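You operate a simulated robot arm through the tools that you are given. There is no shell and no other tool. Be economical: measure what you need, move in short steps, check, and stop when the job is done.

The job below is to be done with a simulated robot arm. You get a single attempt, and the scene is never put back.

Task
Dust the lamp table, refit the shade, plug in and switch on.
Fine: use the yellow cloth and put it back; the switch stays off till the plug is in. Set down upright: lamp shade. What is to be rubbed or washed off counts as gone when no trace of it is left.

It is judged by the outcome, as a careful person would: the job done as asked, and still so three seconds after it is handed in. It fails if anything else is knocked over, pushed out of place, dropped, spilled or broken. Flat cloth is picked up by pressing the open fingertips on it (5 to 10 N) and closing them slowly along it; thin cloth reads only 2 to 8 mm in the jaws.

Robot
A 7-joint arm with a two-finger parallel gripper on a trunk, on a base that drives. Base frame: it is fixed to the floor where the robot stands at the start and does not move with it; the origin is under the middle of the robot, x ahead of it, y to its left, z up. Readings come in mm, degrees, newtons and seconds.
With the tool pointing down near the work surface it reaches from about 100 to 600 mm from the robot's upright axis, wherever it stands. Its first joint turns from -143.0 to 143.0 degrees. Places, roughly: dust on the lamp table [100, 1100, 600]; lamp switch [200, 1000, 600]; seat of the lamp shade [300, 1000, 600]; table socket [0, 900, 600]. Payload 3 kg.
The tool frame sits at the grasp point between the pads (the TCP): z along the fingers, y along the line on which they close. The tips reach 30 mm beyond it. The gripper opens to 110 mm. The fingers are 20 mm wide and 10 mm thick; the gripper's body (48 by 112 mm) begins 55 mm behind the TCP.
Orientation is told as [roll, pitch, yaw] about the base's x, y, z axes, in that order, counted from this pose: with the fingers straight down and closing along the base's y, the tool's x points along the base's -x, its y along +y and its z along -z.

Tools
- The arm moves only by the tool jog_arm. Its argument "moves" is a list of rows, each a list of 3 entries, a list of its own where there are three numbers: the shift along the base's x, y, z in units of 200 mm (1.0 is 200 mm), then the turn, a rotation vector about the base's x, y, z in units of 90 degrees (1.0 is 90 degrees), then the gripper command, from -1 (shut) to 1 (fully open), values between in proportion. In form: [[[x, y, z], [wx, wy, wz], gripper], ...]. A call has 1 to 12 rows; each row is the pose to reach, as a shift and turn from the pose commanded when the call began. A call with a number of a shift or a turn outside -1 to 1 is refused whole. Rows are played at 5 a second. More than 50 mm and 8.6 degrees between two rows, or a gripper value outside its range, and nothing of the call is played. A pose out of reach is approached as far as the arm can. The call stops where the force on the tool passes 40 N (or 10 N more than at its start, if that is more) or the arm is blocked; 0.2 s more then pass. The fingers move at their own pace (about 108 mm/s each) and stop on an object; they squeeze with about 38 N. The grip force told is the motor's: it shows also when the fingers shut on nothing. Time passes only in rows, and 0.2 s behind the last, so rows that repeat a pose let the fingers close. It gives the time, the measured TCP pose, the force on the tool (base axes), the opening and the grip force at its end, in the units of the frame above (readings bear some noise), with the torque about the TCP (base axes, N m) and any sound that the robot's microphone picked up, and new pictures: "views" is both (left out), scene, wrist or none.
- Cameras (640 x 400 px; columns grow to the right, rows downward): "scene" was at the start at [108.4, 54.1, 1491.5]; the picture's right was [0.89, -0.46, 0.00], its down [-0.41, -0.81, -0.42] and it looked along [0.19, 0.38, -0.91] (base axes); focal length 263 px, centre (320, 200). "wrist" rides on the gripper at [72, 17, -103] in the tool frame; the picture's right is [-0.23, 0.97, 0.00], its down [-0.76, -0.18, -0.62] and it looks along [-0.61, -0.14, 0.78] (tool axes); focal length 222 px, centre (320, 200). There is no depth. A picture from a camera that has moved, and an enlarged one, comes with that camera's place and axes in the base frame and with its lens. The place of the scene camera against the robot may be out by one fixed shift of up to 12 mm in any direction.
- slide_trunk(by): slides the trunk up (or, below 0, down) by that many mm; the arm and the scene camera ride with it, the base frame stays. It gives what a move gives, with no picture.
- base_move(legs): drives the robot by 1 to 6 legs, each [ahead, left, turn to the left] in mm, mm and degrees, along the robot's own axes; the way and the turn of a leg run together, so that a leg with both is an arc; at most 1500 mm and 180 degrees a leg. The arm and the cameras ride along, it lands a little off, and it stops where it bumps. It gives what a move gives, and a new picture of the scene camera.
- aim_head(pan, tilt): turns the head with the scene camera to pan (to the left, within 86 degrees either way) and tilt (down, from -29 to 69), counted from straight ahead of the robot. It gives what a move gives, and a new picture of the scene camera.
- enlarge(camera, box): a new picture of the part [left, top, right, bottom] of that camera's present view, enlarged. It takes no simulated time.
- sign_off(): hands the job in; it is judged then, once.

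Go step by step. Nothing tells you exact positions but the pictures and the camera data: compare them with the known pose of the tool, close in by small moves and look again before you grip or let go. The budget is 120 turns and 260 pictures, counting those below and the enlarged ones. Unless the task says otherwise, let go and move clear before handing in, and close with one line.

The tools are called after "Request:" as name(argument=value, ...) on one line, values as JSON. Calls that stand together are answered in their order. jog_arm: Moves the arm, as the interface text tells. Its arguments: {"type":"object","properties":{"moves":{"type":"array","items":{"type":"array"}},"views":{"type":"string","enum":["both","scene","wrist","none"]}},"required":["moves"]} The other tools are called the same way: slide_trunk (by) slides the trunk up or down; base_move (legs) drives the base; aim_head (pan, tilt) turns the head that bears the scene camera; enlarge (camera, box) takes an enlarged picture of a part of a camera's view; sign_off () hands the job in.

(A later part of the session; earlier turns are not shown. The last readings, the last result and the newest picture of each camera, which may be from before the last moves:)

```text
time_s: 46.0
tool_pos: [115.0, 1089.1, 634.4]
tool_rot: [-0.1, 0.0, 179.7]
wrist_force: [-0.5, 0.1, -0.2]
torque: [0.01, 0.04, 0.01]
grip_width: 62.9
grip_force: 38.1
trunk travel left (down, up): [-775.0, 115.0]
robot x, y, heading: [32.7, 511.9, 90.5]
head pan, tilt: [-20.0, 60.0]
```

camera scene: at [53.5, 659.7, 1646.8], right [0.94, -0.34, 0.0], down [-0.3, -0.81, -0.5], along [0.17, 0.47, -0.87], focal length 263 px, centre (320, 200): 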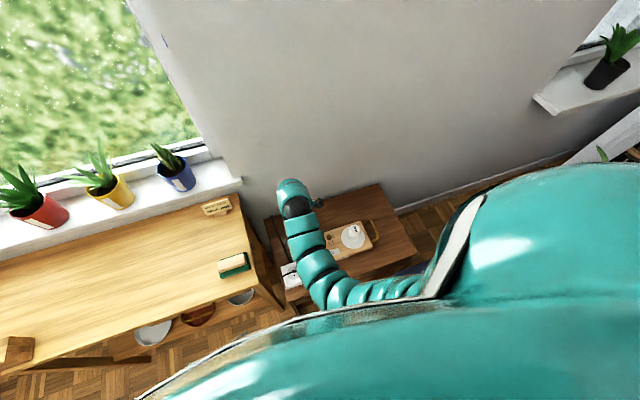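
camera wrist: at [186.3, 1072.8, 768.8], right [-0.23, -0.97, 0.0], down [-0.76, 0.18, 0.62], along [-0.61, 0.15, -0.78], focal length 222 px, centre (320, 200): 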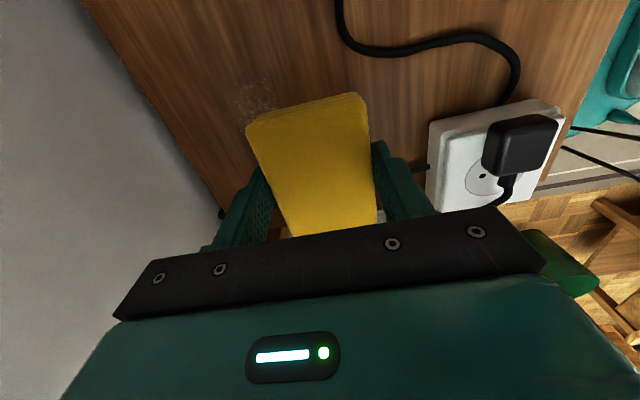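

Request:
jog_arm(moves=[[[0, 0, -0.02], [0, 0, 0], -1], [[0, 0, -0.03], [0, 0, 0], -1], [[0, 0, -0.03], [0, 0, 0], -1]], views="wrist")

```text
time_s: 46.8
tool_pos: [114.0, 1089.2, 629.3]
tool_rot: [-0.1, -0.2, 179.5]
wrist_force: [-0.2, 0.8, -1.1]
torque: [-0.03, -0.01, -0.01]
grip_width: 62.6
grip_force: 38.0
trunk travel left (down, up): [-775.0, 115.0]
robot x, y, heading: [29.0, 515.0, 90.0]
head pan, tilt: [-20.0, 60.0]
camera wrist: at [186.6, 1072.5, 732.0], right [-0.23, -0.97, 0.0], down [-0.76, 0.18, 0.62], along [-0.61, 0.15, -0.78], focal length 222 px, centre (320, 200)
```

wrist: 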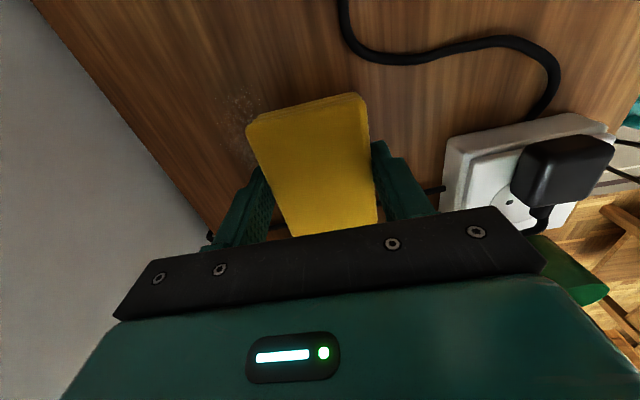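

Request:
jog_arm(moves=[[[0, 0, -0.02], [0, 0, 0], -1], [[0, 0, -0.04], [0, 0, 0], -1], [[0, 0, -0.05], [0, 0, 0], -1], [[0, 0, -0.05], [0, 0, 0], -1]], views="none")

```text
time_s: 47.8
tool_pos: [114.7, 1090.5, 618.3]
tool_rot: [-0.2, -0.1, 179.6]
wrist_force: [0.2, 0.2, -0.5]
torque: [0.0, 0.03, 0.02]
grip_width: 62.4
grip_force: 37.9
trunk travel left (down, up): [-775.0, 115.0]
robot x, y, heading: [30.9, 515.3, 90.2]
head pan, tilt: [-20.0, 60.0]
```

Request:
jog_arm(moves=[[[0, 0, -0.02], [0, 0, 0], -1], [[0, 0, -0.04], [0, 0, 0], -1], [[0, 0, -0.05], [0, 0, 0], -1], [[0, 0, -0.05], [0, 0, 0], -1]], views="none")

```text
time_s: 48.8
tool_pos: [114.4, 1089.4, 607.9]
tool_rot: [-0.2, -0.1, 179.8]
wrist_force: [-1.4, 0.7, -0.5]
torque: [0.01, -0.01, 0.02]
grip_width: 62.8
grip_force: 37.6
trunk travel left (down, up): [-775.0, 115.0]
robot x, y, heading: [23.6, 515.6, 89.9]
head pan, tilt: [-20.0, 60.0]
```

Request:
jog_arm(moves=[[[0, 0, -0.02], [0, 0, 0], -1], [[0, 0, -0.04], [0, 0, 0], -1], [[0, 0, -0.05], [0, 0, 0], -1], [[0, 0, -0.05], [0, 0, 0], -1]], views="both")

Request:
enlarge(camera="scene", box=[220, 160, 412, 280])

```text
time_s: 49.8
tool_pos: [114.2, 1088.7, 598.7]
tool_rot: [0.0, -0.1, 179.5]
wrist_force: [0.1, 0.6, 0.7]
torque: [0.0, 0.03, -0.02]
grip_width: 62.8
grip_force: 38.6
trunk travel left (down, up): [-775.0, 115.0]
robot x, y, heading: [31.4, 516.9, 89.9]
head pan, tilt: [-20.0, 60.0]
camera scene: at [53.6, 657.5, 1647.0], right [0.94, -0.34, 0.0], down [-0.3, -0.81, -0.5], along [0.17, 0.47, -0.87], focal length 263 px, centre (320, 200)
camera wrist: at [186.8, 1071.3, 701.6], right [-0.23, -0.97, 0.0], down [-0.76, 0.18, 0.62], along [-0.61, 0.15, -0.78], focal length 222 px, centre (320, 200)
```

scene: 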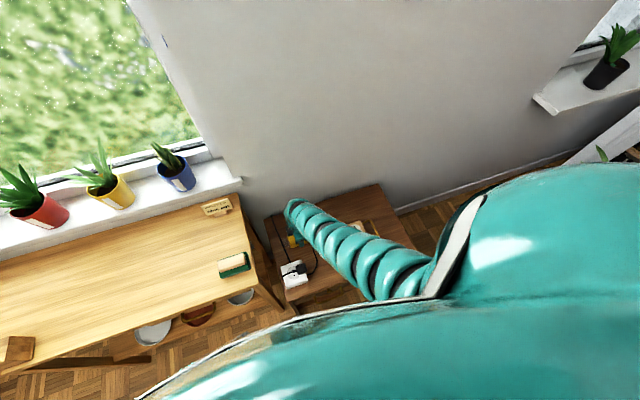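
wrist: 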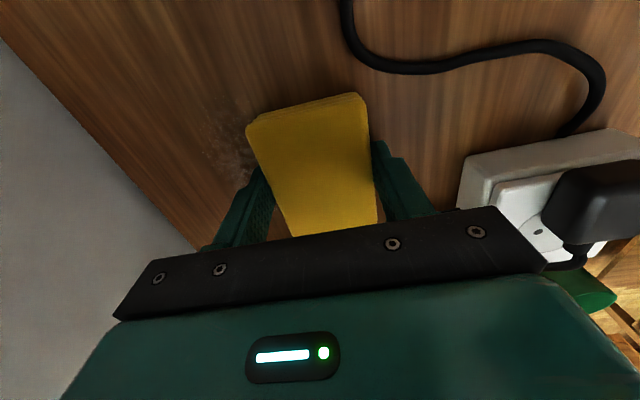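

```text
3.33 times, centred on (316, 220) of scene
camera zoom: at [53.6, 657.5, 1647.0], right [0.94, -0.34, 0.0], down [-0.3, -0.81, -0.5], along [0.17, 0.47, -0.87], focal length 877 px, centre (333, 133)
```

zoom: 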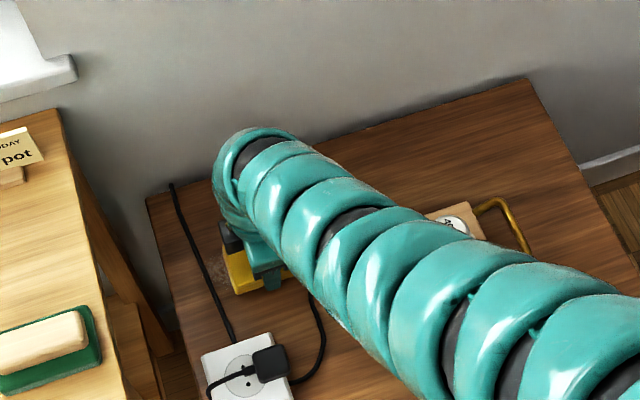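

The table is lower than I thought: parallax puts it near z≈525, so the dust is centred near (100, 1150). I'll drive 60 mm closer.

Request:
base_move(legs=[[60, 0, 0]])

Request:
jog_arm(moves=[[[0, 0, -0.02], [0, 0, 0], -1], [[0, 0, -0.04], [0, 0, 0], -1], [[0, 0, -0.06], [0, 0, 0], -1], [[0, 0, -0.08], [0, 0, 0], -1], [[0, 0, -0.08], [0, 0, 0], -1]], views="wrist")

Request:
enlarge(camera="wrist", box=[120, 40, 440, 240])

```text
time_s: 50.7
tool_pos: [112.6, 1148.6, 598.4]
tool_rot: [0.0, -0.1, 179.7]
wrist_force: [0.3, 0.5, -1.2]
torque: [0.0, -0.03, 0.0]
grip_width: 62.8
grip_force: 37.7
trunk travel left (down, up): [-775.0, 115.0]
robot x, y, heading: [35.0, 573.3, 89.6]
head pan, tilt: [-20.0, 60.0]
camera scene: at [53.5, 718.9, 1646.8], right [0.94, -0.34, 0.0], down [-0.3, -0.81, -0.5], along [0.17, 0.47, -0.87], focal length 263 px, centre (320, 200)
```

scene: 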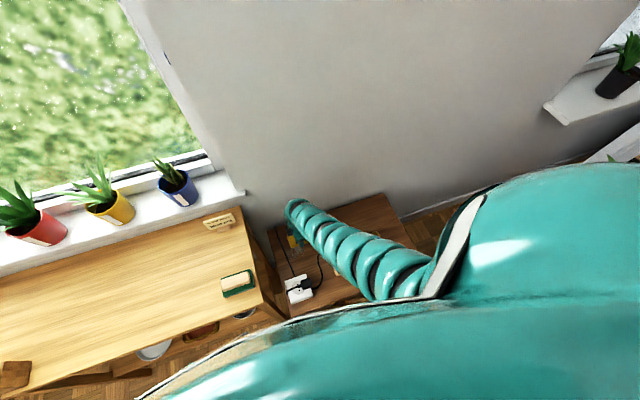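

```text
time_s: 51.5
tool_pos: [114.5, 1148.6, 597.7]
tool_rot: [-0.7, -0.1, 179.6]
wrist_force: [3.1, -11.6, 30.9]
torque: [-0.83, 0.01, 0.12]
grip_width: 63.1
grip_force: 37.6
out of reach, approached as far as the arm can: row 2, 3
trunk travel left (down, up): [-775.0, 115.0]
robot x, y, heading: [28.7, 575.5, 90.0]
head pan, tilt: [-20.0, 60.0]
stopped in row 3: the force on the tool passed its limit at 42 N (the readings are from after the stop); the commanded pose is now the measured one
camera wrist: at [186.5, 1130.4, 699.5], right [-0.23, -0.97, -0.01], down [-0.76, 0.18, 0.63], along [-0.61, 0.15, -0.78], focal length 222 px, centre (320, 200)
```

wrist: 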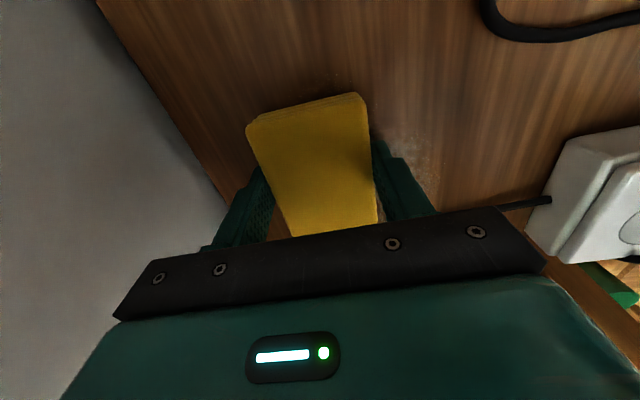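

```text
2.00 times, centred on (280, 140) of wrist
camera zoom: at [186.5, 1130.4, 699.5], right [-0.23, -0.97, -0.01], down [-0.76, 0.18, 0.63], along [-0.61, 0.15, -0.78], focal length 444 px, centre (400, 320)
```

zoom: 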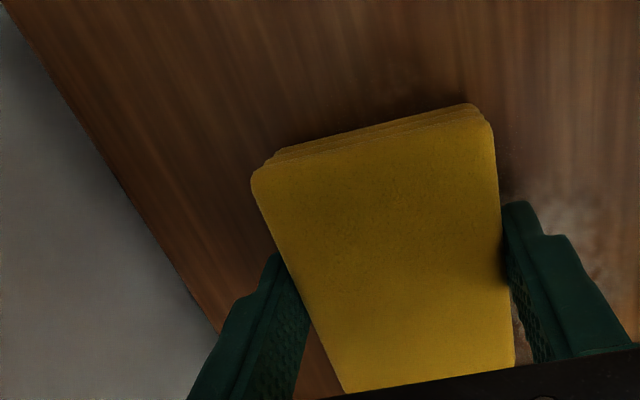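

Contact at z≈597, so the table top is ≈560, and the dust is nearer (103, 1095). I'll ease off, look where the dust is exactly.

Request:
jog_arm(moves=[[[0, -0.05, 0.04], [0, 0, 0], -1], [[0, -0.15, 0.06], [-0.008, 0, 0], -1], [[0, -0.3, 0.06], [-0.008, 0, 0], -1], [[0.0, -0.3, 0.06], [-0.008, 0, 0], -1]], views="wrist")

Request:
enlarge(camera="wrist", box=[120, 40, 440, 240])

```text
time_s: 52.5
tool_pos: [113.9, 1090.9, 608.0]
tool_rot: [0.3, -0.1, 179.7]
wrist_force: [1.1, 0.2, -0.5]
torque: [0.01, 0.0, 0.0]
grip_width: 63.0
grip_force: 37.6
trunk travel left (down, up): [-775.0, 115.0]
robot x, y, heading: [30.6, 576.2, 90.2]
head pan, tilt: [-20.0, 60.0]
camera wrist: at [186.4, 1073.5, 710.8], right [-0.23, -0.97, 0.0], down [-0.76, 0.19, 0.62], along [-0.61, 0.14, -0.78], focal length 222 px, centre (320, 200)
```

wrist: 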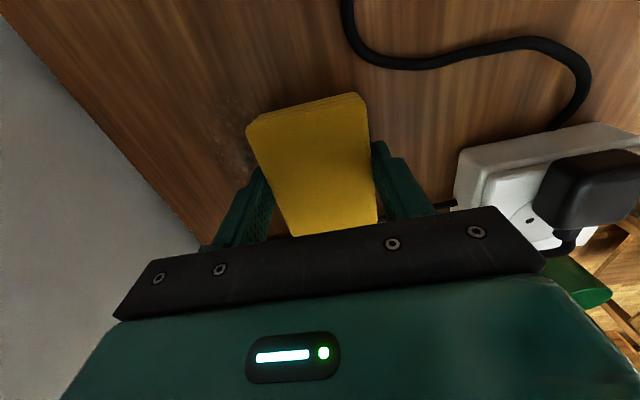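

```text
2.00 times, centred on (280, 140) of wrist
camera zoom: at [186.4, 1073.5, 710.8], right [-0.23, -0.97, 0.0], down [-0.76, 0.19, 0.62], along [-0.61, 0.14, -0.78], focal length 444 px, centre (400, 320)
```

zoom: 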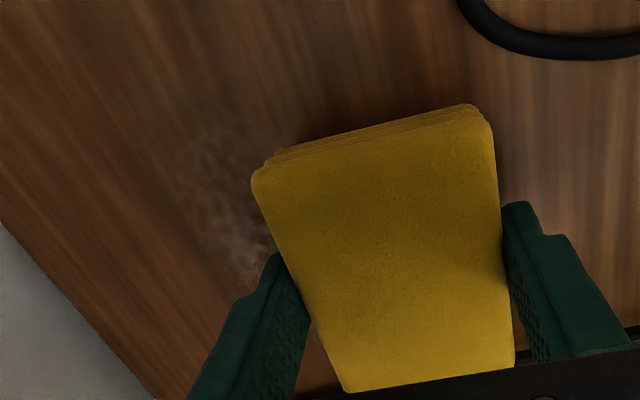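

The dust spans roughly x 45–155, y 1085–1160. The arm is working too low relative to the trunk, so I'll raise the hand and lower the trunk for better reach.

Request:
jog_arm(moves=[[[0, 0, 0.25], [0, 0, 0], -1], [[0, 0, 0.5], [0, 0, 0], -1], [[0, 0, 0.75], [0, 0, 0], -1], [[0.0, 0, 1.0], [0, 0, 0], -1]], views="none")

Request:
slide_trunk(by=-190)

Request:
jog_arm(moves=[[[0.05, 0.1, -0.03], [-0.003, 0, 0], -1], [[0.05, 0.15, -0.03], [-0.003, 0, 0], -1]], views="both")

```text
time_s: 53.5
tool_pos: [112.9, 1089.4, 805.6]
tool_rot: [0.2, 0.0, 179.7]
wrist_force: [-0.3, -0.4, -0.2]
torque: [0.05, -0.14, 0.0]
grip_width: 62.7
grip_force: 38.6
trunk travel left (down, up): [-775.0, 115.0]
robot x, y, heading: [30.1, 569.2, 89.8]
head pan, tilt: [-20.0, 60.0]
```

```text
time_s: 55.6
tool_pos: [115.1, 1090.6, 617.3]
tool_rot: [0.3, -0.1, 179.6]
wrist_force: [0.4, 0.8, -0.4]
torque: [0.0, 0.01, 0.03]
grip_width: 62.7
grip_force: 38.0
trunk travel left (down, up): [-585.0, 305.0]
robot x, y, heading: [30.3, 574.3, 90.0]
head pan, tilt: [-20.0, 60.0]
```

```text
time_s: 56.2
tool_pos: [123.8, 1119.9, 611.3]
tool_rot: [0.6, -0.1, 179.6]
wrist_force: [0.5, 0.0, -1.0]
torque: [0.0, 0.01, -0.04]
grip_width: 62.8
grip_force: 37.6
trunk travel left (down, up): [-585.0, 305.0]
robot x, y, heading: [27.3, 576.5, 90.0]
head pan, tilt: [-20.0, 60.0]
camera scene: at [53.6, 717.1, 1457.0], right [0.94, -0.34, 0.0], down [-0.3, -0.81, -0.5], along [0.17, 0.47, -0.87], focal length 263 px, centre (320, 200)
camera wrist: at [196.5, 1104.1, 713.5], right [-0.23, -0.97, 0.01], down [-0.76, 0.19, 0.62], along [-0.61, 0.14, -0.78], focal length 222 px, centre (320, 200)
```

scene: 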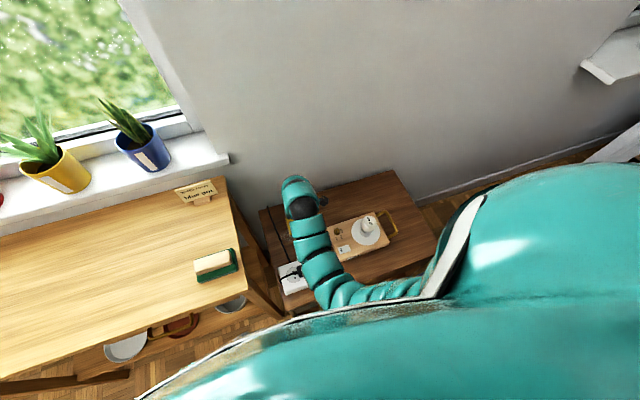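
wrist: 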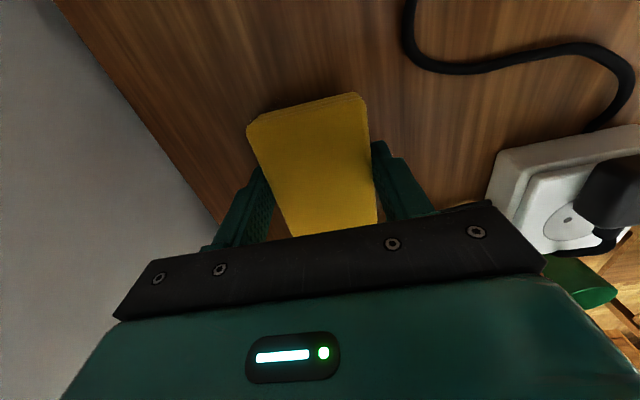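

Good configuration. Descend to touch.

Request:
jog_arm(moves=[[[0, 0, -0.02], [0.007, 0, 0], -1], [[0, 0, -0.04], [0.007, 0, 0], -1], [[0, 0, -0.05], [0.007, 0, 0], -1], [[0, 0, -0.06], [0.007, 0, 0], -1], [[0, 0, -0.06], [0.007, 0, 0], -1]], views="none")

```text
time_s: 57.4
tool_pos: [126.3, 1120.7, 600.0]
tool_rot: [-0.1, -0.1, 179.7]
wrist_force: [-0.2, 0.3, -1.1]
torque: [0.01, 0.02, 0.02]
grip_width: 62.8
grip_force: 37.9
trunk travel left (down, up): [-585.0, 305.0]
robot x, y, heading: [33.5, 572.6, 90.1]
head pan, tilt: [-20.0, 60.0]
```

Request:
jog_arm(moves=[[[0, 0, -0.01], [0, 0, 0], -1], [[0, 0, -0.02], [0, 0, 0], -1], [[0, 0, -0.025], [0, 0, 0], -1], [[0, 0, -0.025], [0, 0, 0], -1]], views="none")

```text
time_s: 58.3
tool_pos: [125.3, 1119.6, 596.3]
tool_rot: [-0.5, -0.1, 179.6]
wrist_force: [2.3, -10.1, 31.3]
torque: [-0.9, -0.16, -0.01]
grip_width: 63.0
grip_force: 37.7
trunk travel left (down, up): [-585.0, 305.0]
robot x, y, heading: [30.0, 574.6, 90.1]
head pan, tilt: [-20.0, 60.0]
stopped in row 4: the force on the tool passed its limit at 42 N (the readings are from after the stop); the commanded pose is now the measured one
```

Request:
jog_arm(moves=[[[0, 0, 0.005], [-0.005, 0, 0], -1], [[0, 0.05, 0.005], [-0.005, 0, 0], -1], [[0, 0.1, 0.005], [-0.005, 0, 0], -1]], views="none")

```text
time_s: 59.1
tool_pos: [125.2, 1140.3, 595.8]
tool_rot: [0.0, -0.1, 179.6]
wrist_force: [-0.5, -5.7, 13.8]
torque: [0.19, 0.07, 0.04]
grip_width: 63.1
grip_force: 38.1
trunk travel left (down, up): [-585.0, 305.0]
robot x, y, heading: [28.6, 575.1, 90.1]
head pan, tilt: [-20.0, 60.0]
```

Light contact (14 N). Now wipe over the dust area.

Request:
jog_arm(moves=[[[0, 0.08, 0], [0, 0, 0], -1], [[0, -0.1, 0], [0, 0, 0], -1], [[0, -0.28, 0], [0, 0, 0], -1], [[-0.1, -0.28, 0], [0, 0, 0], -1], [[-0.15, -0.1, 0], [0, 0, 0], -1], [[-0.15, 0.08, 0], [0, 0, 0], -1], [[-0.15, -0.1, 0], [0, 0, 0], -1], [[-0.15, -0.28, 0], [0, 0, 0], -1], [[0, -0.28, 0], [0, 0, 0], -1], [[0.1, -0.1, 0], [0, 0, 0], -1], [[0.1, 0.08, 0], [0, 0, 0], -1], [[0, 0, 0], [0, 0, 0], -1]], views="none")

```text
time_s: 61.7
tool_pos: [124.5, 1140.6, 597.4]
tool_rot: [0.1, -0.1, 179.6]
wrist_force: [0.2, -0.4, -0.5]
torque: [0.0, -0.02, -0.03]
grip_width: 62.7
grip_force: 38.2
trunk travel left (down, up): [-585.0, 305.0]
robot x, y, heading: [32.1, 573.6, 90.1]
head pan, tilt: [-20.0, 60.0]
```

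Request:
jog_arm(moves=[[[0, 0, -0.008], [0, 0, 0], -1], [[0, 0, -0.008], [0, 0, 0], -1]], views="none")

```text
time_s: 62.3
tool_pos: [124.4, 1142.0, 597.3]
tool_rot: [-0.1, 0.0, 179.5]
wrist_force: [-1.4, -2.2, 14.7]
torque: [-0.24, 0.02, 0.1]
grip_width: 62.8
grip_force: 37.8
trunk travel left (down, up): [-585.0, 305.0]
robot x, y, heading: [27.4, 576.2, 89.9]
head pan, tilt: [-20.0, 60.0]
```

Request:
jog_arm(moves=[[[0, 0.08, 0], [0, 0, 0], -1], [[0, -0.1, 0], [0, 0, 0], -1], [[0, -0.28, 0], [0, 0, 0], -1], [[-0.1, -0.28, 0], [0, 0, 0], -1], [[-0.15, -0.1, 0], [0, 0, 0], -1], [[-0.15, 0.08, 0], [0, 0, 0], -1], [[-0.15, -0.1, 0], [0, 0, 0], -1], [[-0.15, -0.28, 0], [0, 0, 0], -1], [[0, -0.28, 0], [0, 0, 0], -1], [[0.1, -0.1, 0], [0, 0, 0], -1], [[0.1, 0.08, 0], [0, 0, 0], -1], [[0, 0, 0], [0, 0, 0], -1]], views="none")

Request:
jog_arm(moves=[[[0, 0, 0.1], [0, 0, 0], -1], [[0.0, -0.2, 0.3], [0, 0, 0], -1], [[0.1, -0.35, 0.5], [0, 0, 0], -1], [[0.1, -0.55, 0.6], [0, 0, 0], -1]], views="wrist")

Request:
enlarge(camera="wrist", box=[80, 0, 400, 200])

```text
time_s: 63.0
tool_pos: [126.0, 1121.1, 597.5]
tool_rot: [-0.4, -0.1, 179.4]
wrist_force: [0.5, -11.8, 22.1]
torque: [-0.83, -0.03, 0.06]
grip_width: 62.9
grip_force: 38.0
trunk travel left (down, up): [-585.0, 305.0]
robot x, y, heading: [27.0, 574.1, 90.1]
head pan, tilt: [-20.0, 60.0]
stopped in row 3: the force on the tool passed its limit at 42 N (the readings are from after the stop); the commanded pose is now the measured one
```

```text
refused: row 2 steps farther than a row can; nothing moved
```

```text
2.00 times, centred on (240, 100) of wrist
camera zoom: at [197.4, 1103.2, 699.5], right [-0.24, -0.97, -0.01], down [-0.76, 0.18, 0.63], along [-0.61, 0.15, -0.78], focal length 444 px, centre (480, 400)
```

zoom: 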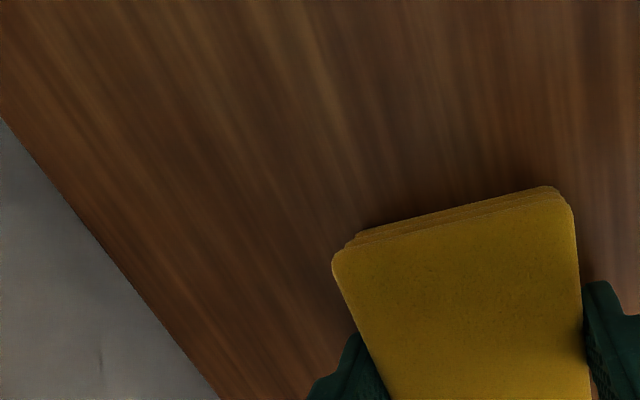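

Lift and inspect.

Request:
jog_arm(moves=[[[0, 0, 0.15], [0, 0, 0], -1], [[0.0, -0.1, 0.35], [-0.004, 0, 0], -1], [[0.1, -0.2, 0.5], [-0.004, 0, 0], -1], [[0.1, -0.4, 0.6], [-0.004, 0, 0], -1], [[0.1, -0.6, 0.65], [-0.004, 0, 0], -1]], views="wrist")

Request:
enlarge(camera="wrist", box=[80, 40, 400, 240])

```text
time_s: 64.2
tool_pos: [145.8, 1001.7, 726.3]
tool_rot: [-0.1, -0.1, 179.5]
wrist_force: [0.2, -0.1, -0.4]
torque: [0.05, -0.03, -0.02]
grip_width: 62.9
grip_force: 38.0
trunk travel left (down, up): [-585.0, 305.0]
robot x, y, heading: [30.3, 578.3, 90.2]
head pan, tilt: [-20.0, 60.0]
camera wrist: at [217.7, 984.2, 830.0], right [-0.24, -0.97, 0.0], down [-0.76, 0.18, 0.62], along [-0.61, 0.15, -0.78], focal length 222 px, centre (320, 200)
```

wrist: 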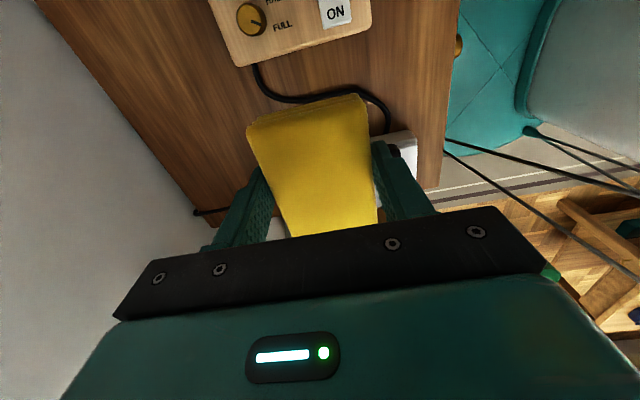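

```text
2.00 times, centred on (240, 140) of wrist
camera zoom: at [217.7, 984.2, 830.0], right [-0.24, -0.97, 0.0], down [-0.76, 0.18, 0.62], along [-0.61, 0.15, -0.78], focal length 444 px, centre (480, 320)
```

zoom: 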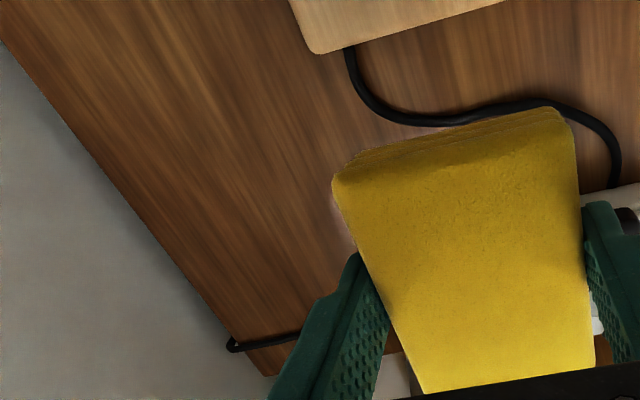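

Request:
jog_arm(moves=[[[0, -0.2, 0.1], [0, 0, 0], -1], [[0, -0.4, 0.2], [0, 0, 0], -1], [[0.2, -0.5, 0.25], [0, 0, 0], -1], [[0.4, -0.5, 0.25], [0, 0, 0], -1]], views="wrist")

Request:
enlarge(camera="wrist", box=[100, 60, 292, 180])

Request:
enlarge(camera="scene", box=[230, 160, 422, 280])

```text
time_s: 65.2
tool_pos: [190.4, 1004.9, 733.0]
tool_rot: [0.1, -0.2, 179.6]
wrist_force: [-0.9, 0.0, 0.5]
torque: [0.04, -0.03, 0.02]
grip_width: 62.7
grip_force: 37.9
out of reach, approached as far as the arm can: row 1, 2, 3, 4
trunk travel left (down, up): [-585.0, 305.0]
robot x, y, heading: [32.5, 578.7, 89.9]
head pan, tilt: [-20.0, 60.0]
camera wrist: at [262.9, 988.4, 836.1], right [-0.23, -0.97, 0.0], down [-0.76, 0.19, 0.62], along [-0.61, 0.14, -0.78], focal length 222 px, centre (320, 200)
```

wrist: 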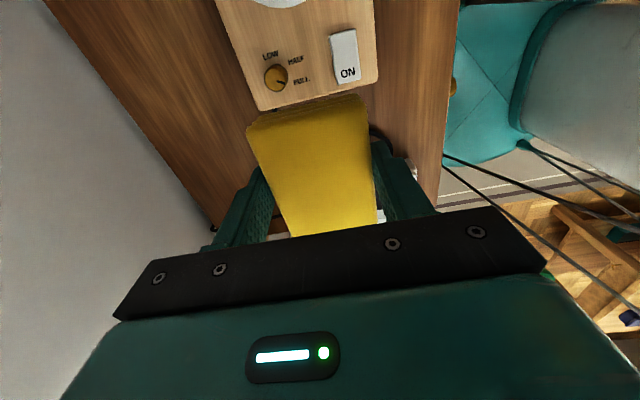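

```text
3.33 times, centred on (196, 120) of wrist
camera zoom: at [262.9, 988.4, 836.1], right [-0.23, -0.97, 0.0], down [-0.76, 0.19, 0.62], along [-0.61, 0.14, -0.78], focal length 740 px, centre (733, 467)
```

zoom: 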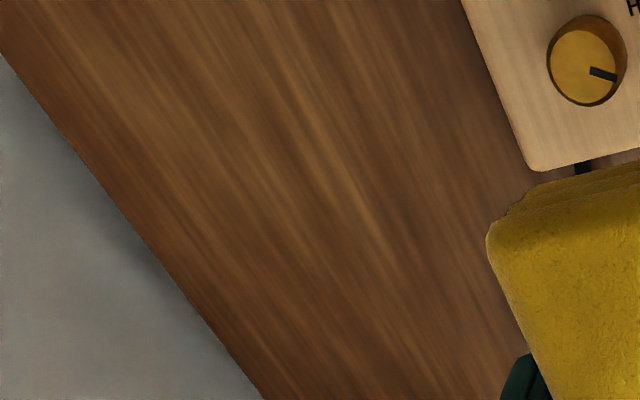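

```text
3.33 times, centred on (326, 220) of scene
camera zoom: at [52.9, 717.4, 1457.0], right [0.94, -0.34, 0.0], down [-0.29, -0.81, -0.5], along [0.17, 0.47, -0.87], focal length 877 px, centre (300, 133)
```

zoom: 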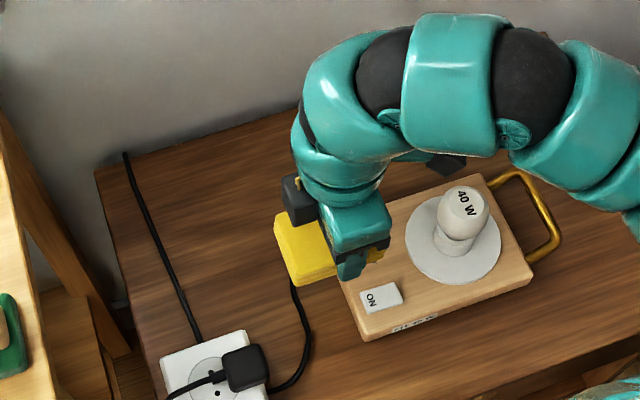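

Request:
enlarge(camera="scene", box=[254, 190, 334, 240])

Request:
enlarge(camera="scene", box=[264, 230, 344, 280])

```text
8.00 times, centred on (294, 215) of scene
camera zoom: at [52.9, 717.4, 1457.0], right [0.94, -0.34, 0.0], down [-0.29, -0.81, -0.5], along [0.17, 0.47, -0.87], focal length 2105 px, centre (528, 80)
```

zoom: 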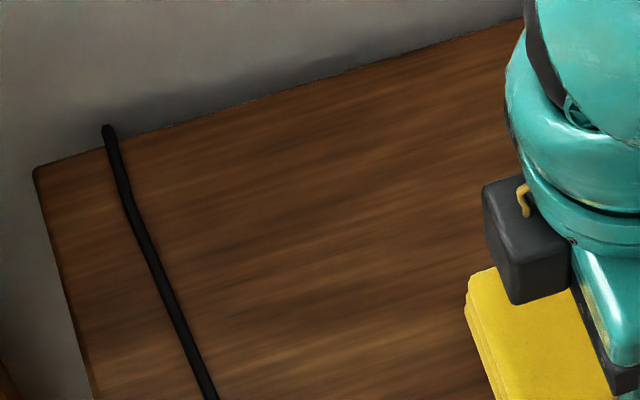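

```text
8.00 times, centred on (304, 255) of scene
camera zoom: at [52.9, 717.4, 1457.0], right [0.94, -0.34, 0.0], down [-0.29, -0.81, -0.5], along [0.17, 0.47, -0.87], focal length 2105 px, centre (448, -240)
```

zoom: 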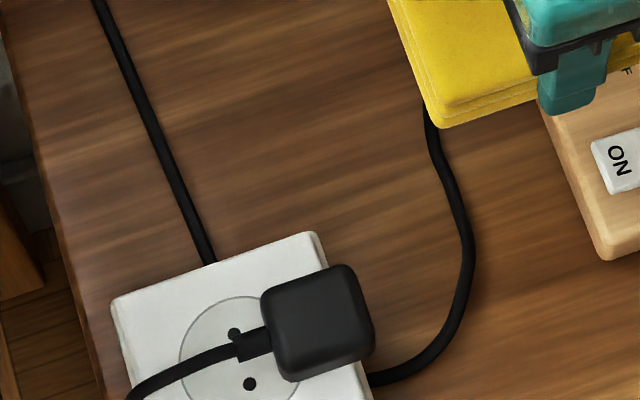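

The dust is gone with no trace. Next: lift, drive back to the sofa and return the cloth to its spot.

Request:
slide_trunk(by=120)

Request:
base_move(legs=[[-120, 0, 0], [0, 0, -90], [-30, -455, 0]])

```text
time_s: 66.7
tool_pos: [190.7, 1005.5, 852.6]
tool_rot: [0.1, -0.2, 179.5]
wrist_force: [0.2, -0.5, -0.3]
torque: [0.0, -0.03, -0.03]
grip_width: 62.8
grip_force: 38.2
trunk travel left (down, up): [-705.0, 185.0]
robot x, y, heading: [30.3, 578.6, 90.2]
head pan, tilt: [-20.0, 60.0]
```

```text
time_s: 74.0
tool_pos: [449.4, -159.9, 853.5]
tool_rot: [0.0, -0.4, 90.7]
wrist_force: [-0.1, -0.7, -1.5]
torque: [-0.01, -0.02, 0.0]
grip_width: 62.8
grip_force: 38.0
trunk travel left (down, up): [-705.0, 185.0]
robot x, y, heading: [13.4, -10.3, 1.5]
head pan, tilt: [-20.0, 60.0]
camera scene: at [158.1, -29.3, 1577.0], right [-0.32, -0.95, 0.0], down [-0.82, 0.28, -0.5], along [0.47, -0.16, -0.87], focal length 263 px, centre (320, 200)
```

scene: 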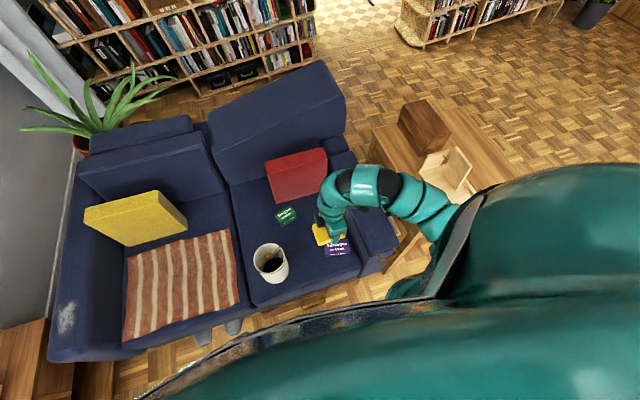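

The shade still stands and all is in place. Lower the trunk and align with the cloth's old spot.

Request:
slide_trunk(by=-280)

Request:
jog_arm(moves=[[[0.05, 0.1, 0], [0, 0, 0], -1], [[0.1, 0.2, -0.05], [0, 0, -0.008], -1], [[0.154, 0.21, -0.1], [0, 0, -0.008], -1], [[0.154, 0.21, -0.2], [0, 0, -0.008], -1]], views="wrist")

```text
time_s: 76.9
tool_pos: [449.3, -159.5, 573.7]
tool_rot: [0.1, -0.2, 90.8]
wrist_force: [0.6, 0.6, -0.4]
torque: [0.0, -0.04, 0.0]
grip_width: 62.7
grip_force: 38.1
trunk travel left (down, up): [-425.0, 465.0]
robot x, y, heading: [8.3, -9.6, 1.6]
head pan, tilt: [-20.0, 60.0]
```

```text
time_s: 77.9
tool_pos: [478.8, -117.6, 530.5]
tool_rot: [0.1, -0.2, 90.1]
wrist_force: [0.3, 0.5, -0.4]
torque: [-0.02, -0.02, 0.02]
grip_width: 62.8
grip_force: 38.5
trunk travel left (down, up): [-425.0, 465.0]
robot x, y, heading: [13.0, -6.8, 1.5]
head pan, tilt: [-20.0, 60.0]
camera wrist: at [462.4, -189.9, 635.3], right [-0.97, 0.23, 0.0], down [0.18, 0.76, 0.63], along [0.14, 0.61, -0.78], focal length 222 px, centre (320, 200)
```

wrist: 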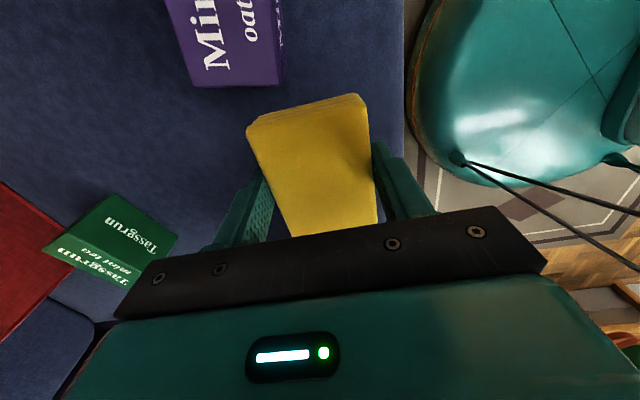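

Descend to just above the seat.

Request:
jog_arm(moves=[[[0.007, 0, -0.15], [0, 0, 0], -1], [[0.007, 0, -0.23], [0, 0, 0], -1], [[0.007, 0, -0.245], [0, 0, 0], -1], [[0.007, 0, -0.245], [0, 0, 0], -1]], views="none")

```text
time_s: 78.9
tool_pos: [481.5, -118.6, 484.0]
tool_rot: [0.1, -0.2, 90.1]
wrist_force: [0.6, -0.4, 0.5]
torque: [0.03, -0.01, -0.03]
grip_width: 62.8
grip_force: 37.5
trunk travel left (down, up): [-425.0, 465.0]
robot x, y, heading: [12.0, -8.4, 1.1]
head pan, tilt: [-20.0, 60.0]
```

Request:
jog_arm(moves=[[[-0.003, 0, -0.012], [0, 0, 0], -1], [[-0.003, 0, -0.022], [0, 0, 0], -1], [[-0.003, 0, -0.022], [0, 0, 0], -1]], views="none")

```text
time_s: 79.7
tool_pos: [481.1, -118.0, 480.4]
tool_rot: [0.1, -0.2, 90.0]
wrist_force: [0.0, 0.1, -1.1]
torque: [-0.01, 0.03, 0.0]
grip_width: 62.6
grip_force: 37.9
trunk travel left (down, up): [-425.0, 465.0]
robot x, y, heading: [12.3, -8.6, 1.4]
head pan, tilt: [-20.0, 60.0]
```

Request:
jog_arm(moves=[[[0, 0, -0.01], [0, 0, 0], -1], [[0, 0, -0.01], [0, 0, 0], -1]], views="none")

```text
time_s: 80.3
tool_pos: [479.5, -118.6, 478.5]
tool_rot: [0.1, -0.3, 90.0]
wrist_force: [-1.5, -0.2, -0.6]
torque: [0.0, 0.02, -0.02]
grip_width: 62.8
grip_force: 37.8
trunk travel left (down, up): [-425.0, 465.0]
robot x, y, heading: [16.9, -10.6, 1.1]
head pan, tilt: [-20.0, 60.0]
```

Request:
jog_arm(moves=[[[0, 0, -0.01], [0, 0, 0], -1], [[0, 0, -0.015], [0, 0, 0], -1], [[0, 0, -0.015], [0, 0, 0], -1]], views="none")

```text
time_s: 81.1
tool_pos: [480.6, -116.3, 477.8]
tool_rot: [0.0, -0.2, 90.1]
wrist_force: [-1.4, 1.3, 19.9]
torque: [-0.38, 0.17, 0.05]
grip_width: 62.8
grip_force: 37.8
trunk travel left (down, up): [-425.0, 465.0]
robot x, y, heading: [13.4, -12.3, 1.7]
head pan, tilt: [-20.0, 60.0]
```

Cloth is on the seat; release and rise.

Request:
jog_arm(moves=[[[0, 0, 0.007], [0, 0, 0], -1], [[0, 0, 0.007], [0, 0, 0], 0.4], [[0, 0, 0.007], [0, 0, 0], 1], [[0, 0, 0.007], [0, 0, 0], 1], [[0, 0, 0.1], [0, 0, 0], 1], [[0, 0, 0.3], [0, 0, 0], 1], [[0, 0, 0.45], [0, 0, 0], 1]], views="both")

Request:
enlarge(camera="scene", box=[180, 160, 372, 280])

```text
time_s: 82.7
tool_pos: [481.4, -117.7, 565.1]
tool_rot: [0.2, -0.2, 90.0]
wrist_force: [-0.5, -0.2, -0.4]
torque: [0.01, 0.0, 0.01]
grip_width: 109.9
grip_force: 0.1
trunk travel left (down, up): [-425.0, 465.0]
robot x, y, heading: [16.0, -9.5, 1.5]
head pan, tilt: [-20.0, 60.0]
camera scene: at [158.0, -28.4, 1297.0], right [-0.32, -0.95, 0.0], down [-0.82, 0.28, -0.5], along [0.47, -0.16, -0.87], focal length 263 px, centre (320, 200)
camera wrist: at [463.2, -190.0, 667.7], right [-0.97, 0.23, 0.0], down [0.18, 0.76, 0.62], along [0.14, 0.61, -0.78], focal length 222 px, centre (320, 200)
```

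scene: 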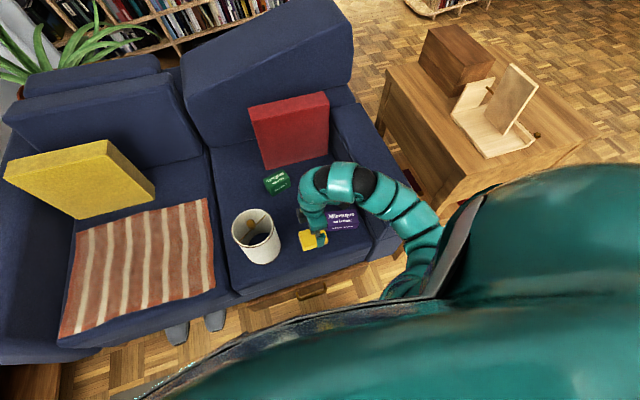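
wrist: 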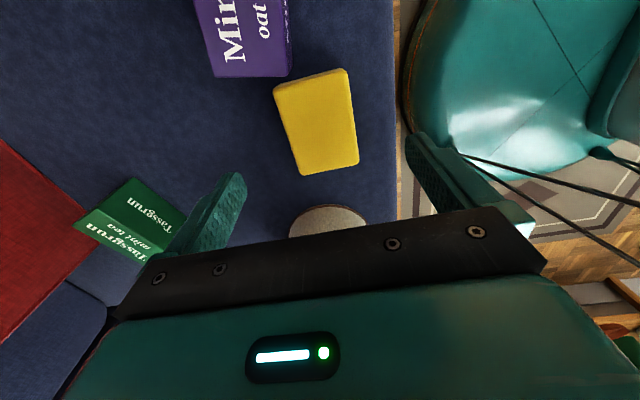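

```text
3.33 times, centred on (276, 220) of scene
camera zoom: at [158.0, -28.4, 1297.0], right [-0.32, -0.95, 0.0], down [-0.82, 0.28, -0.5], along [0.47, -0.16, -0.87], focal length 877 px, centre (467, 133)
```

zoom: 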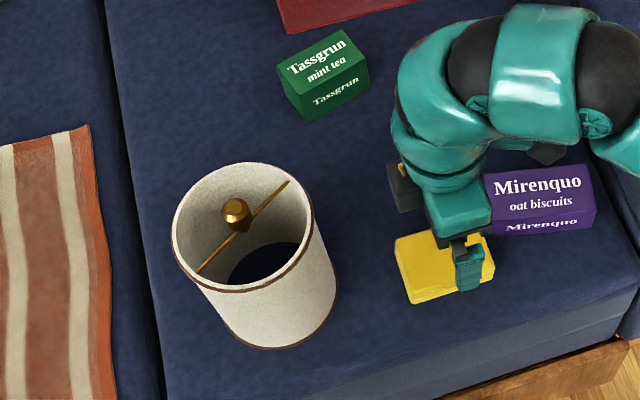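

Cloth is back in place. Now inspect the shade (Ø≈121 mm, rim ≈600 high, with a brass knob on a cross-bar) from above.

Request:
slide_trunk(by=140)

Request:
jog_arm(moves=[[[0.0, 0.2, 0], [0, 0, 0], 1], [[0.05, 0.4, 0], [0, 0, 0], 1], [[0.1, 0.5, 0], [0, 0, 0], 1]], views="both")

Request:
enlarge(camera="wrist", box=[200, 60, 440, 210])

```text
time_s: 84.3
tool_pos: [480.8, -117.4, 704.5]
tool_rot: [0.1, -0.2, 90.1]
wrist_force: [0.1, -0.3, 0.3]
torque: [0.04, 0.0, 0.0]
grip_width: 110.3
grip_force: 0.1
trunk travel left (down, up): [-565.0, 325.0]
robot x, y, heading: [11.6, -5.3, 1.4]
head pan, tilt: [-20.0, 60.0]
```

```text
time_s: 85.1
tool_pos: [498.1, -17.9, 703.2]
tool_rot: [0.1, -0.1, 90.1]
wrist_force: [-0.1, 0.2, 0.1]
torque: [-0.01, 0.01, -0.04]
grip_width: 109.8
grip_force: 0.0
trunk travel left (down, up): [-565.0, 325.0]
robot x, y, heading: [13.3, -12.7, 1.3]
head pan, tilt: [-20.0, 60.0]
camera scene: at [158.2, -28.3, 1437.0], right [-0.32, -0.95, 0.0], down [-0.82, 0.28, -0.5], along [0.47, -0.16, -0.87], focal length 263 px, centre (320, 200)
camera wrist: at [481.9, -90.6, 806.5], right [-0.97, 0.23, 0.0], down [0.18, 0.76, 0.63], along [0.14, 0.61, -0.78], focal length 222 px, centre (320, 200)
```

scene: 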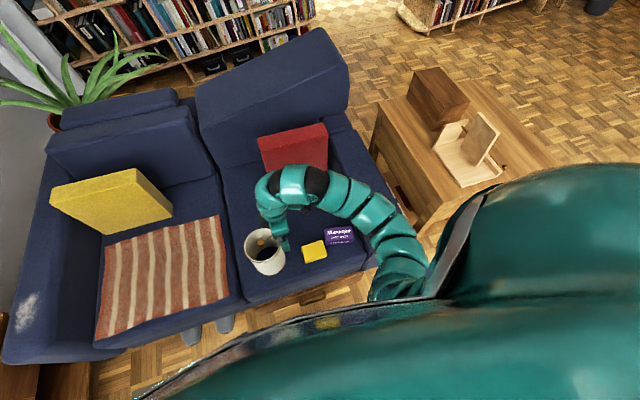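
wrist: 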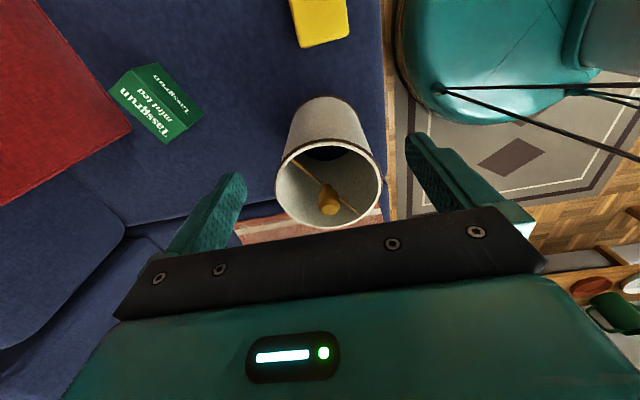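

```text
2.67 times, centred on (320, 135) of wrist
camera zoom: at [481.9, -90.6, 806.5], right [-0.97, 0.23, 0.0], down [0.18, 0.76, 0.63], along [0.14, 0.61, -0.78], focal length 592 px, centre (320, 373)
```

zoom: 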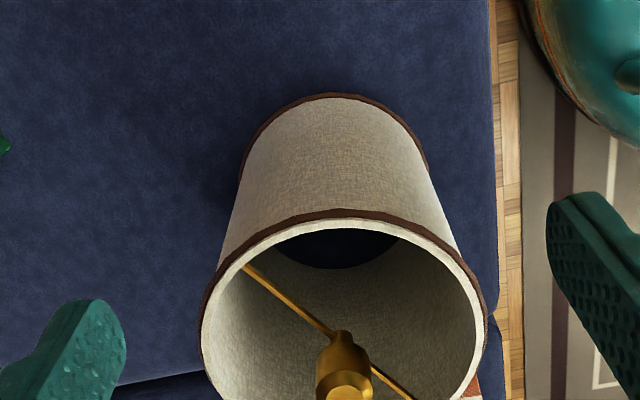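

The shade rim is at z≈600, centre ≈(506,55); the brass knob (Ø≈21) stands from ≈597 to ≈630. I'll grip the knob: partly close, centre above, descend.

Request:
jog_arm(moves=[[[0.0, 0.18, 0], [0, 0, 0], 0.3], [[0.04, 0.365, 0], [0, 0, 0], 0.0], [[0.04, 0.365, -0.1], [0, 0, 0], 0.0], [[0.04, 0.365, -0.15], [0, 0, 0], 0.0]], views="both")

Request:
enlarge(camera="wrist", box=[200, 100, 440, 250])

Request:
enlarge(camera="scene", box=[200, 160, 360, 260])

```text
time_s: 86.1
tool_pos: [507.6, 56.5, 675.5]
tool_rot: [0.1, -0.2, 90.1]
wrist_force: [-0.2, -0.2, 0.1]
torque: [0.0, -0.02, 0.0]
grip_width: 55.1
grip_force: 0.1
trunk travel left (down, up): [-565.0, 325.0]
robot x, y, heading: [16.7, -10.8, 1.2]
head pan, tilt: [-20.0, 60.0]
camera scene: at [158.1, -28.5, 1437.0], right [-0.32, -0.95, 0.0], down [-0.82, 0.28, -0.5], along [0.47, -0.16, -0.87], focal length 263 px, centre (320, 200)
camera wrist: at [490.6, -16.4, 777.8], right [-0.97, 0.23, 0.0], down [0.18, 0.76, 0.63], along [0.14, 0.61, -0.78], focal length 222 px, centre (320, 200)
```

scene: 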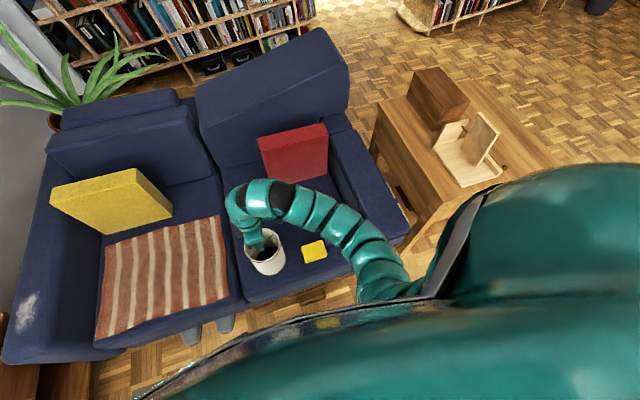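
wrist: 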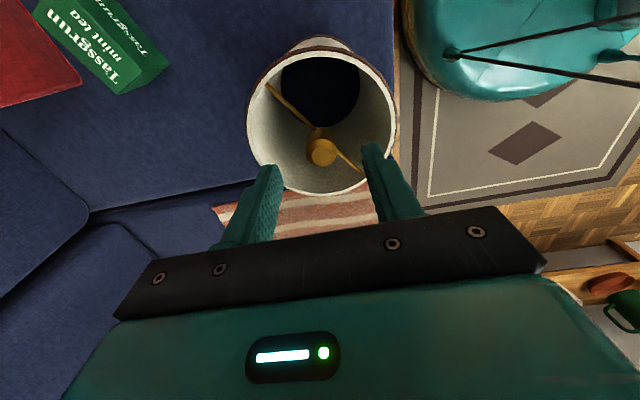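

```text
2.67 times, centred on (320, 175) of wrist
camera zoom: at [490.6, -16.4, 777.8], right [-0.97, 0.23, 0.0], down [0.18, 0.76, 0.63], along [0.14, 0.61, -0.78], focal length 592 px, centre (320, 267)
```

zoom: 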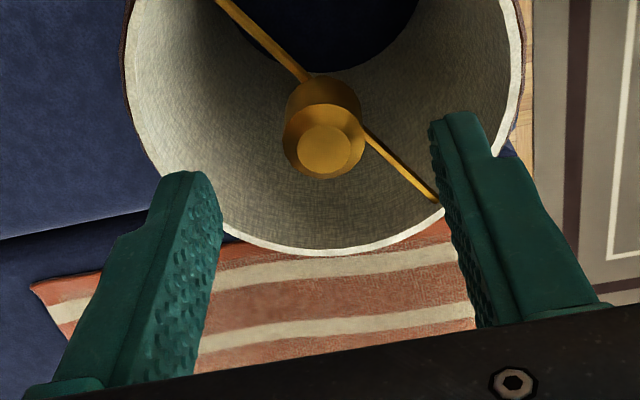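

```text
4.00 times, centred on (280, 210) of scene
camera zoom: at [158.1, -28.5, 1437.0], right [-0.32, -0.95, 0.0], down [-0.82, 0.28, -0.5], along [0.47, -0.16, -0.87], focal length 1053 px, centre (480, 160)
```

zoom: 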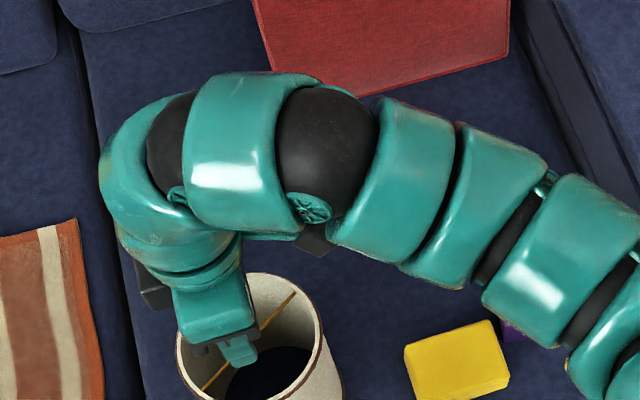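

Request:
jog_arm(moves=[[[0.0, 0.03, -0.06], [0, 0, 0], 0.0], [[0.0, 0.03, -0.12], [0, 0, 0], 0.0]], views="wrist")

Request:
enlarge(camera="wrist", box=[200, 100, 440, 250])

```text
time_s: 86.7
tool_pos: [506.3, 62.2, 651.5]
tool_rot: [0.1, -0.3, 90.0]
wrist_force: [-0.4, -0.8, 0.0]
torque: [0.01, 0.02, -0.01]
grip_width: 54.8
grip_force: 0.0
trunk travel left (down, up): [-565.0, 325.0]
robot x, y, heading: [16.5, -11.7, 1.5]
head pan, tilt: [-20.0, 60.0]
camera wrist: at [490.5, -10.1, 753.8], right [-0.97, 0.23, 0.0], down [0.18, 0.76, 0.63], along [0.14, 0.61, -0.78], focal length 222 px, centre (320, 200)
```

wrist: 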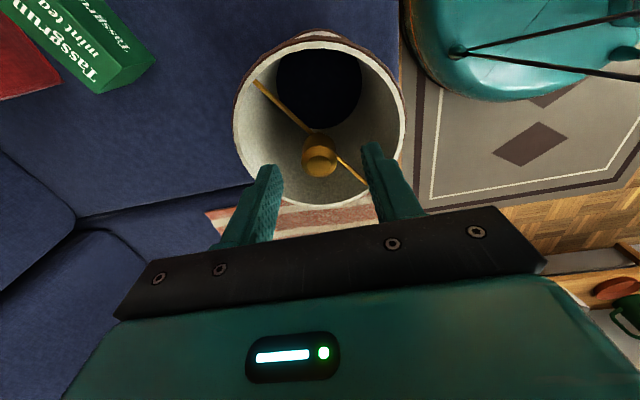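

```text
2.67 times, centred on (320, 175) of wrist
camera zoom: at [490.5, -10.1, 753.8], right [-0.97, 0.23, 0.0], down [0.18, 0.76, 0.63], along [0.14, 0.61, -0.78], focal length 592 px, centre (320, 267)
```

zoom: 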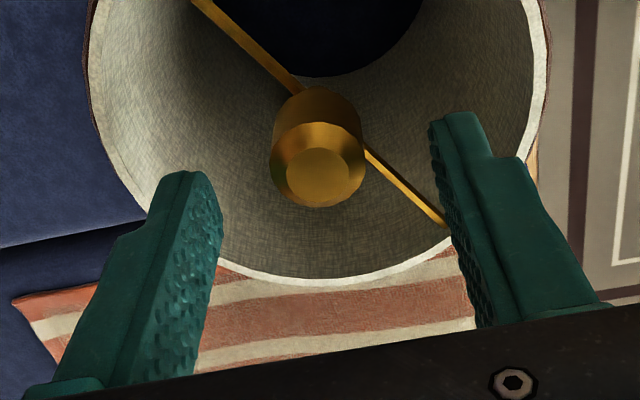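

Request:
jog_arm(moves=[[[0.008, -0.016, -0.05], [0, 0, 0], 0.0], [[0.008, -0.016, -0.09], [0, 0, 0], 0.0]], views="wrist")

Request:
enlarge(camera="wrist", box=[200, 100, 440, 250])

```text
time_s: 87.3
tool_pos: [508.3, 57.3, 632.0]
tool_rot: [0.1, -0.1, 90.1]
wrist_force: [-0.8, -0.4, 0.0]
torque: [-0.04, 0.0, 0.03]
grip_width: 54.7
grip_force: 0.1
trunk travel left (down, up): [-565.0, 325.0]
robot x, y, heading: [16.2, -6.6, 1.4]
head pan, tilt: [-20.0, 60.0]
camera wrist: at [492.5, -14.3, 734.9], right [-0.97, 0.23, 0.0], down [0.18, 0.76, 0.62], along [0.14, 0.61, -0.78], focal length 222 px, centre (320, 200)
```

wrist: 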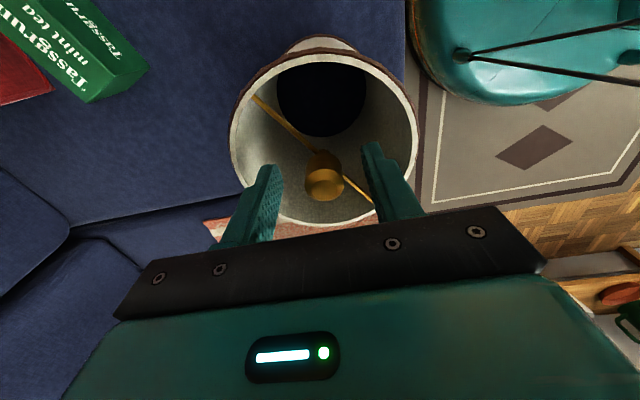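

```text
2.67 times, centred on (320, 175) of wrist
camera zoom: at [492.5, -14.3, 734.9], right [-0.97, 0.23, 0.0], down [0.18, 0.76, 0.62], along [0.14, 0.61, -0.78], focal length 592 px, centre (320, 267)
```

zoom: 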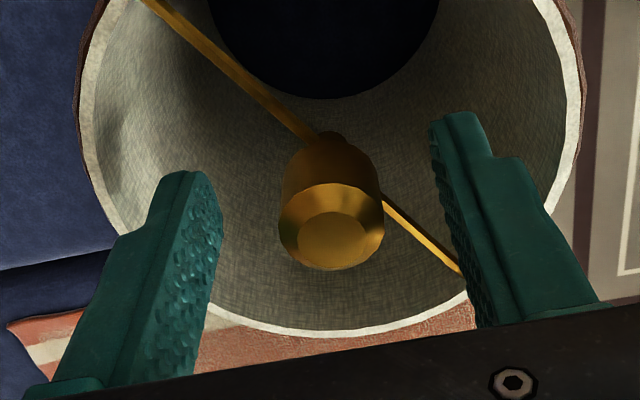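

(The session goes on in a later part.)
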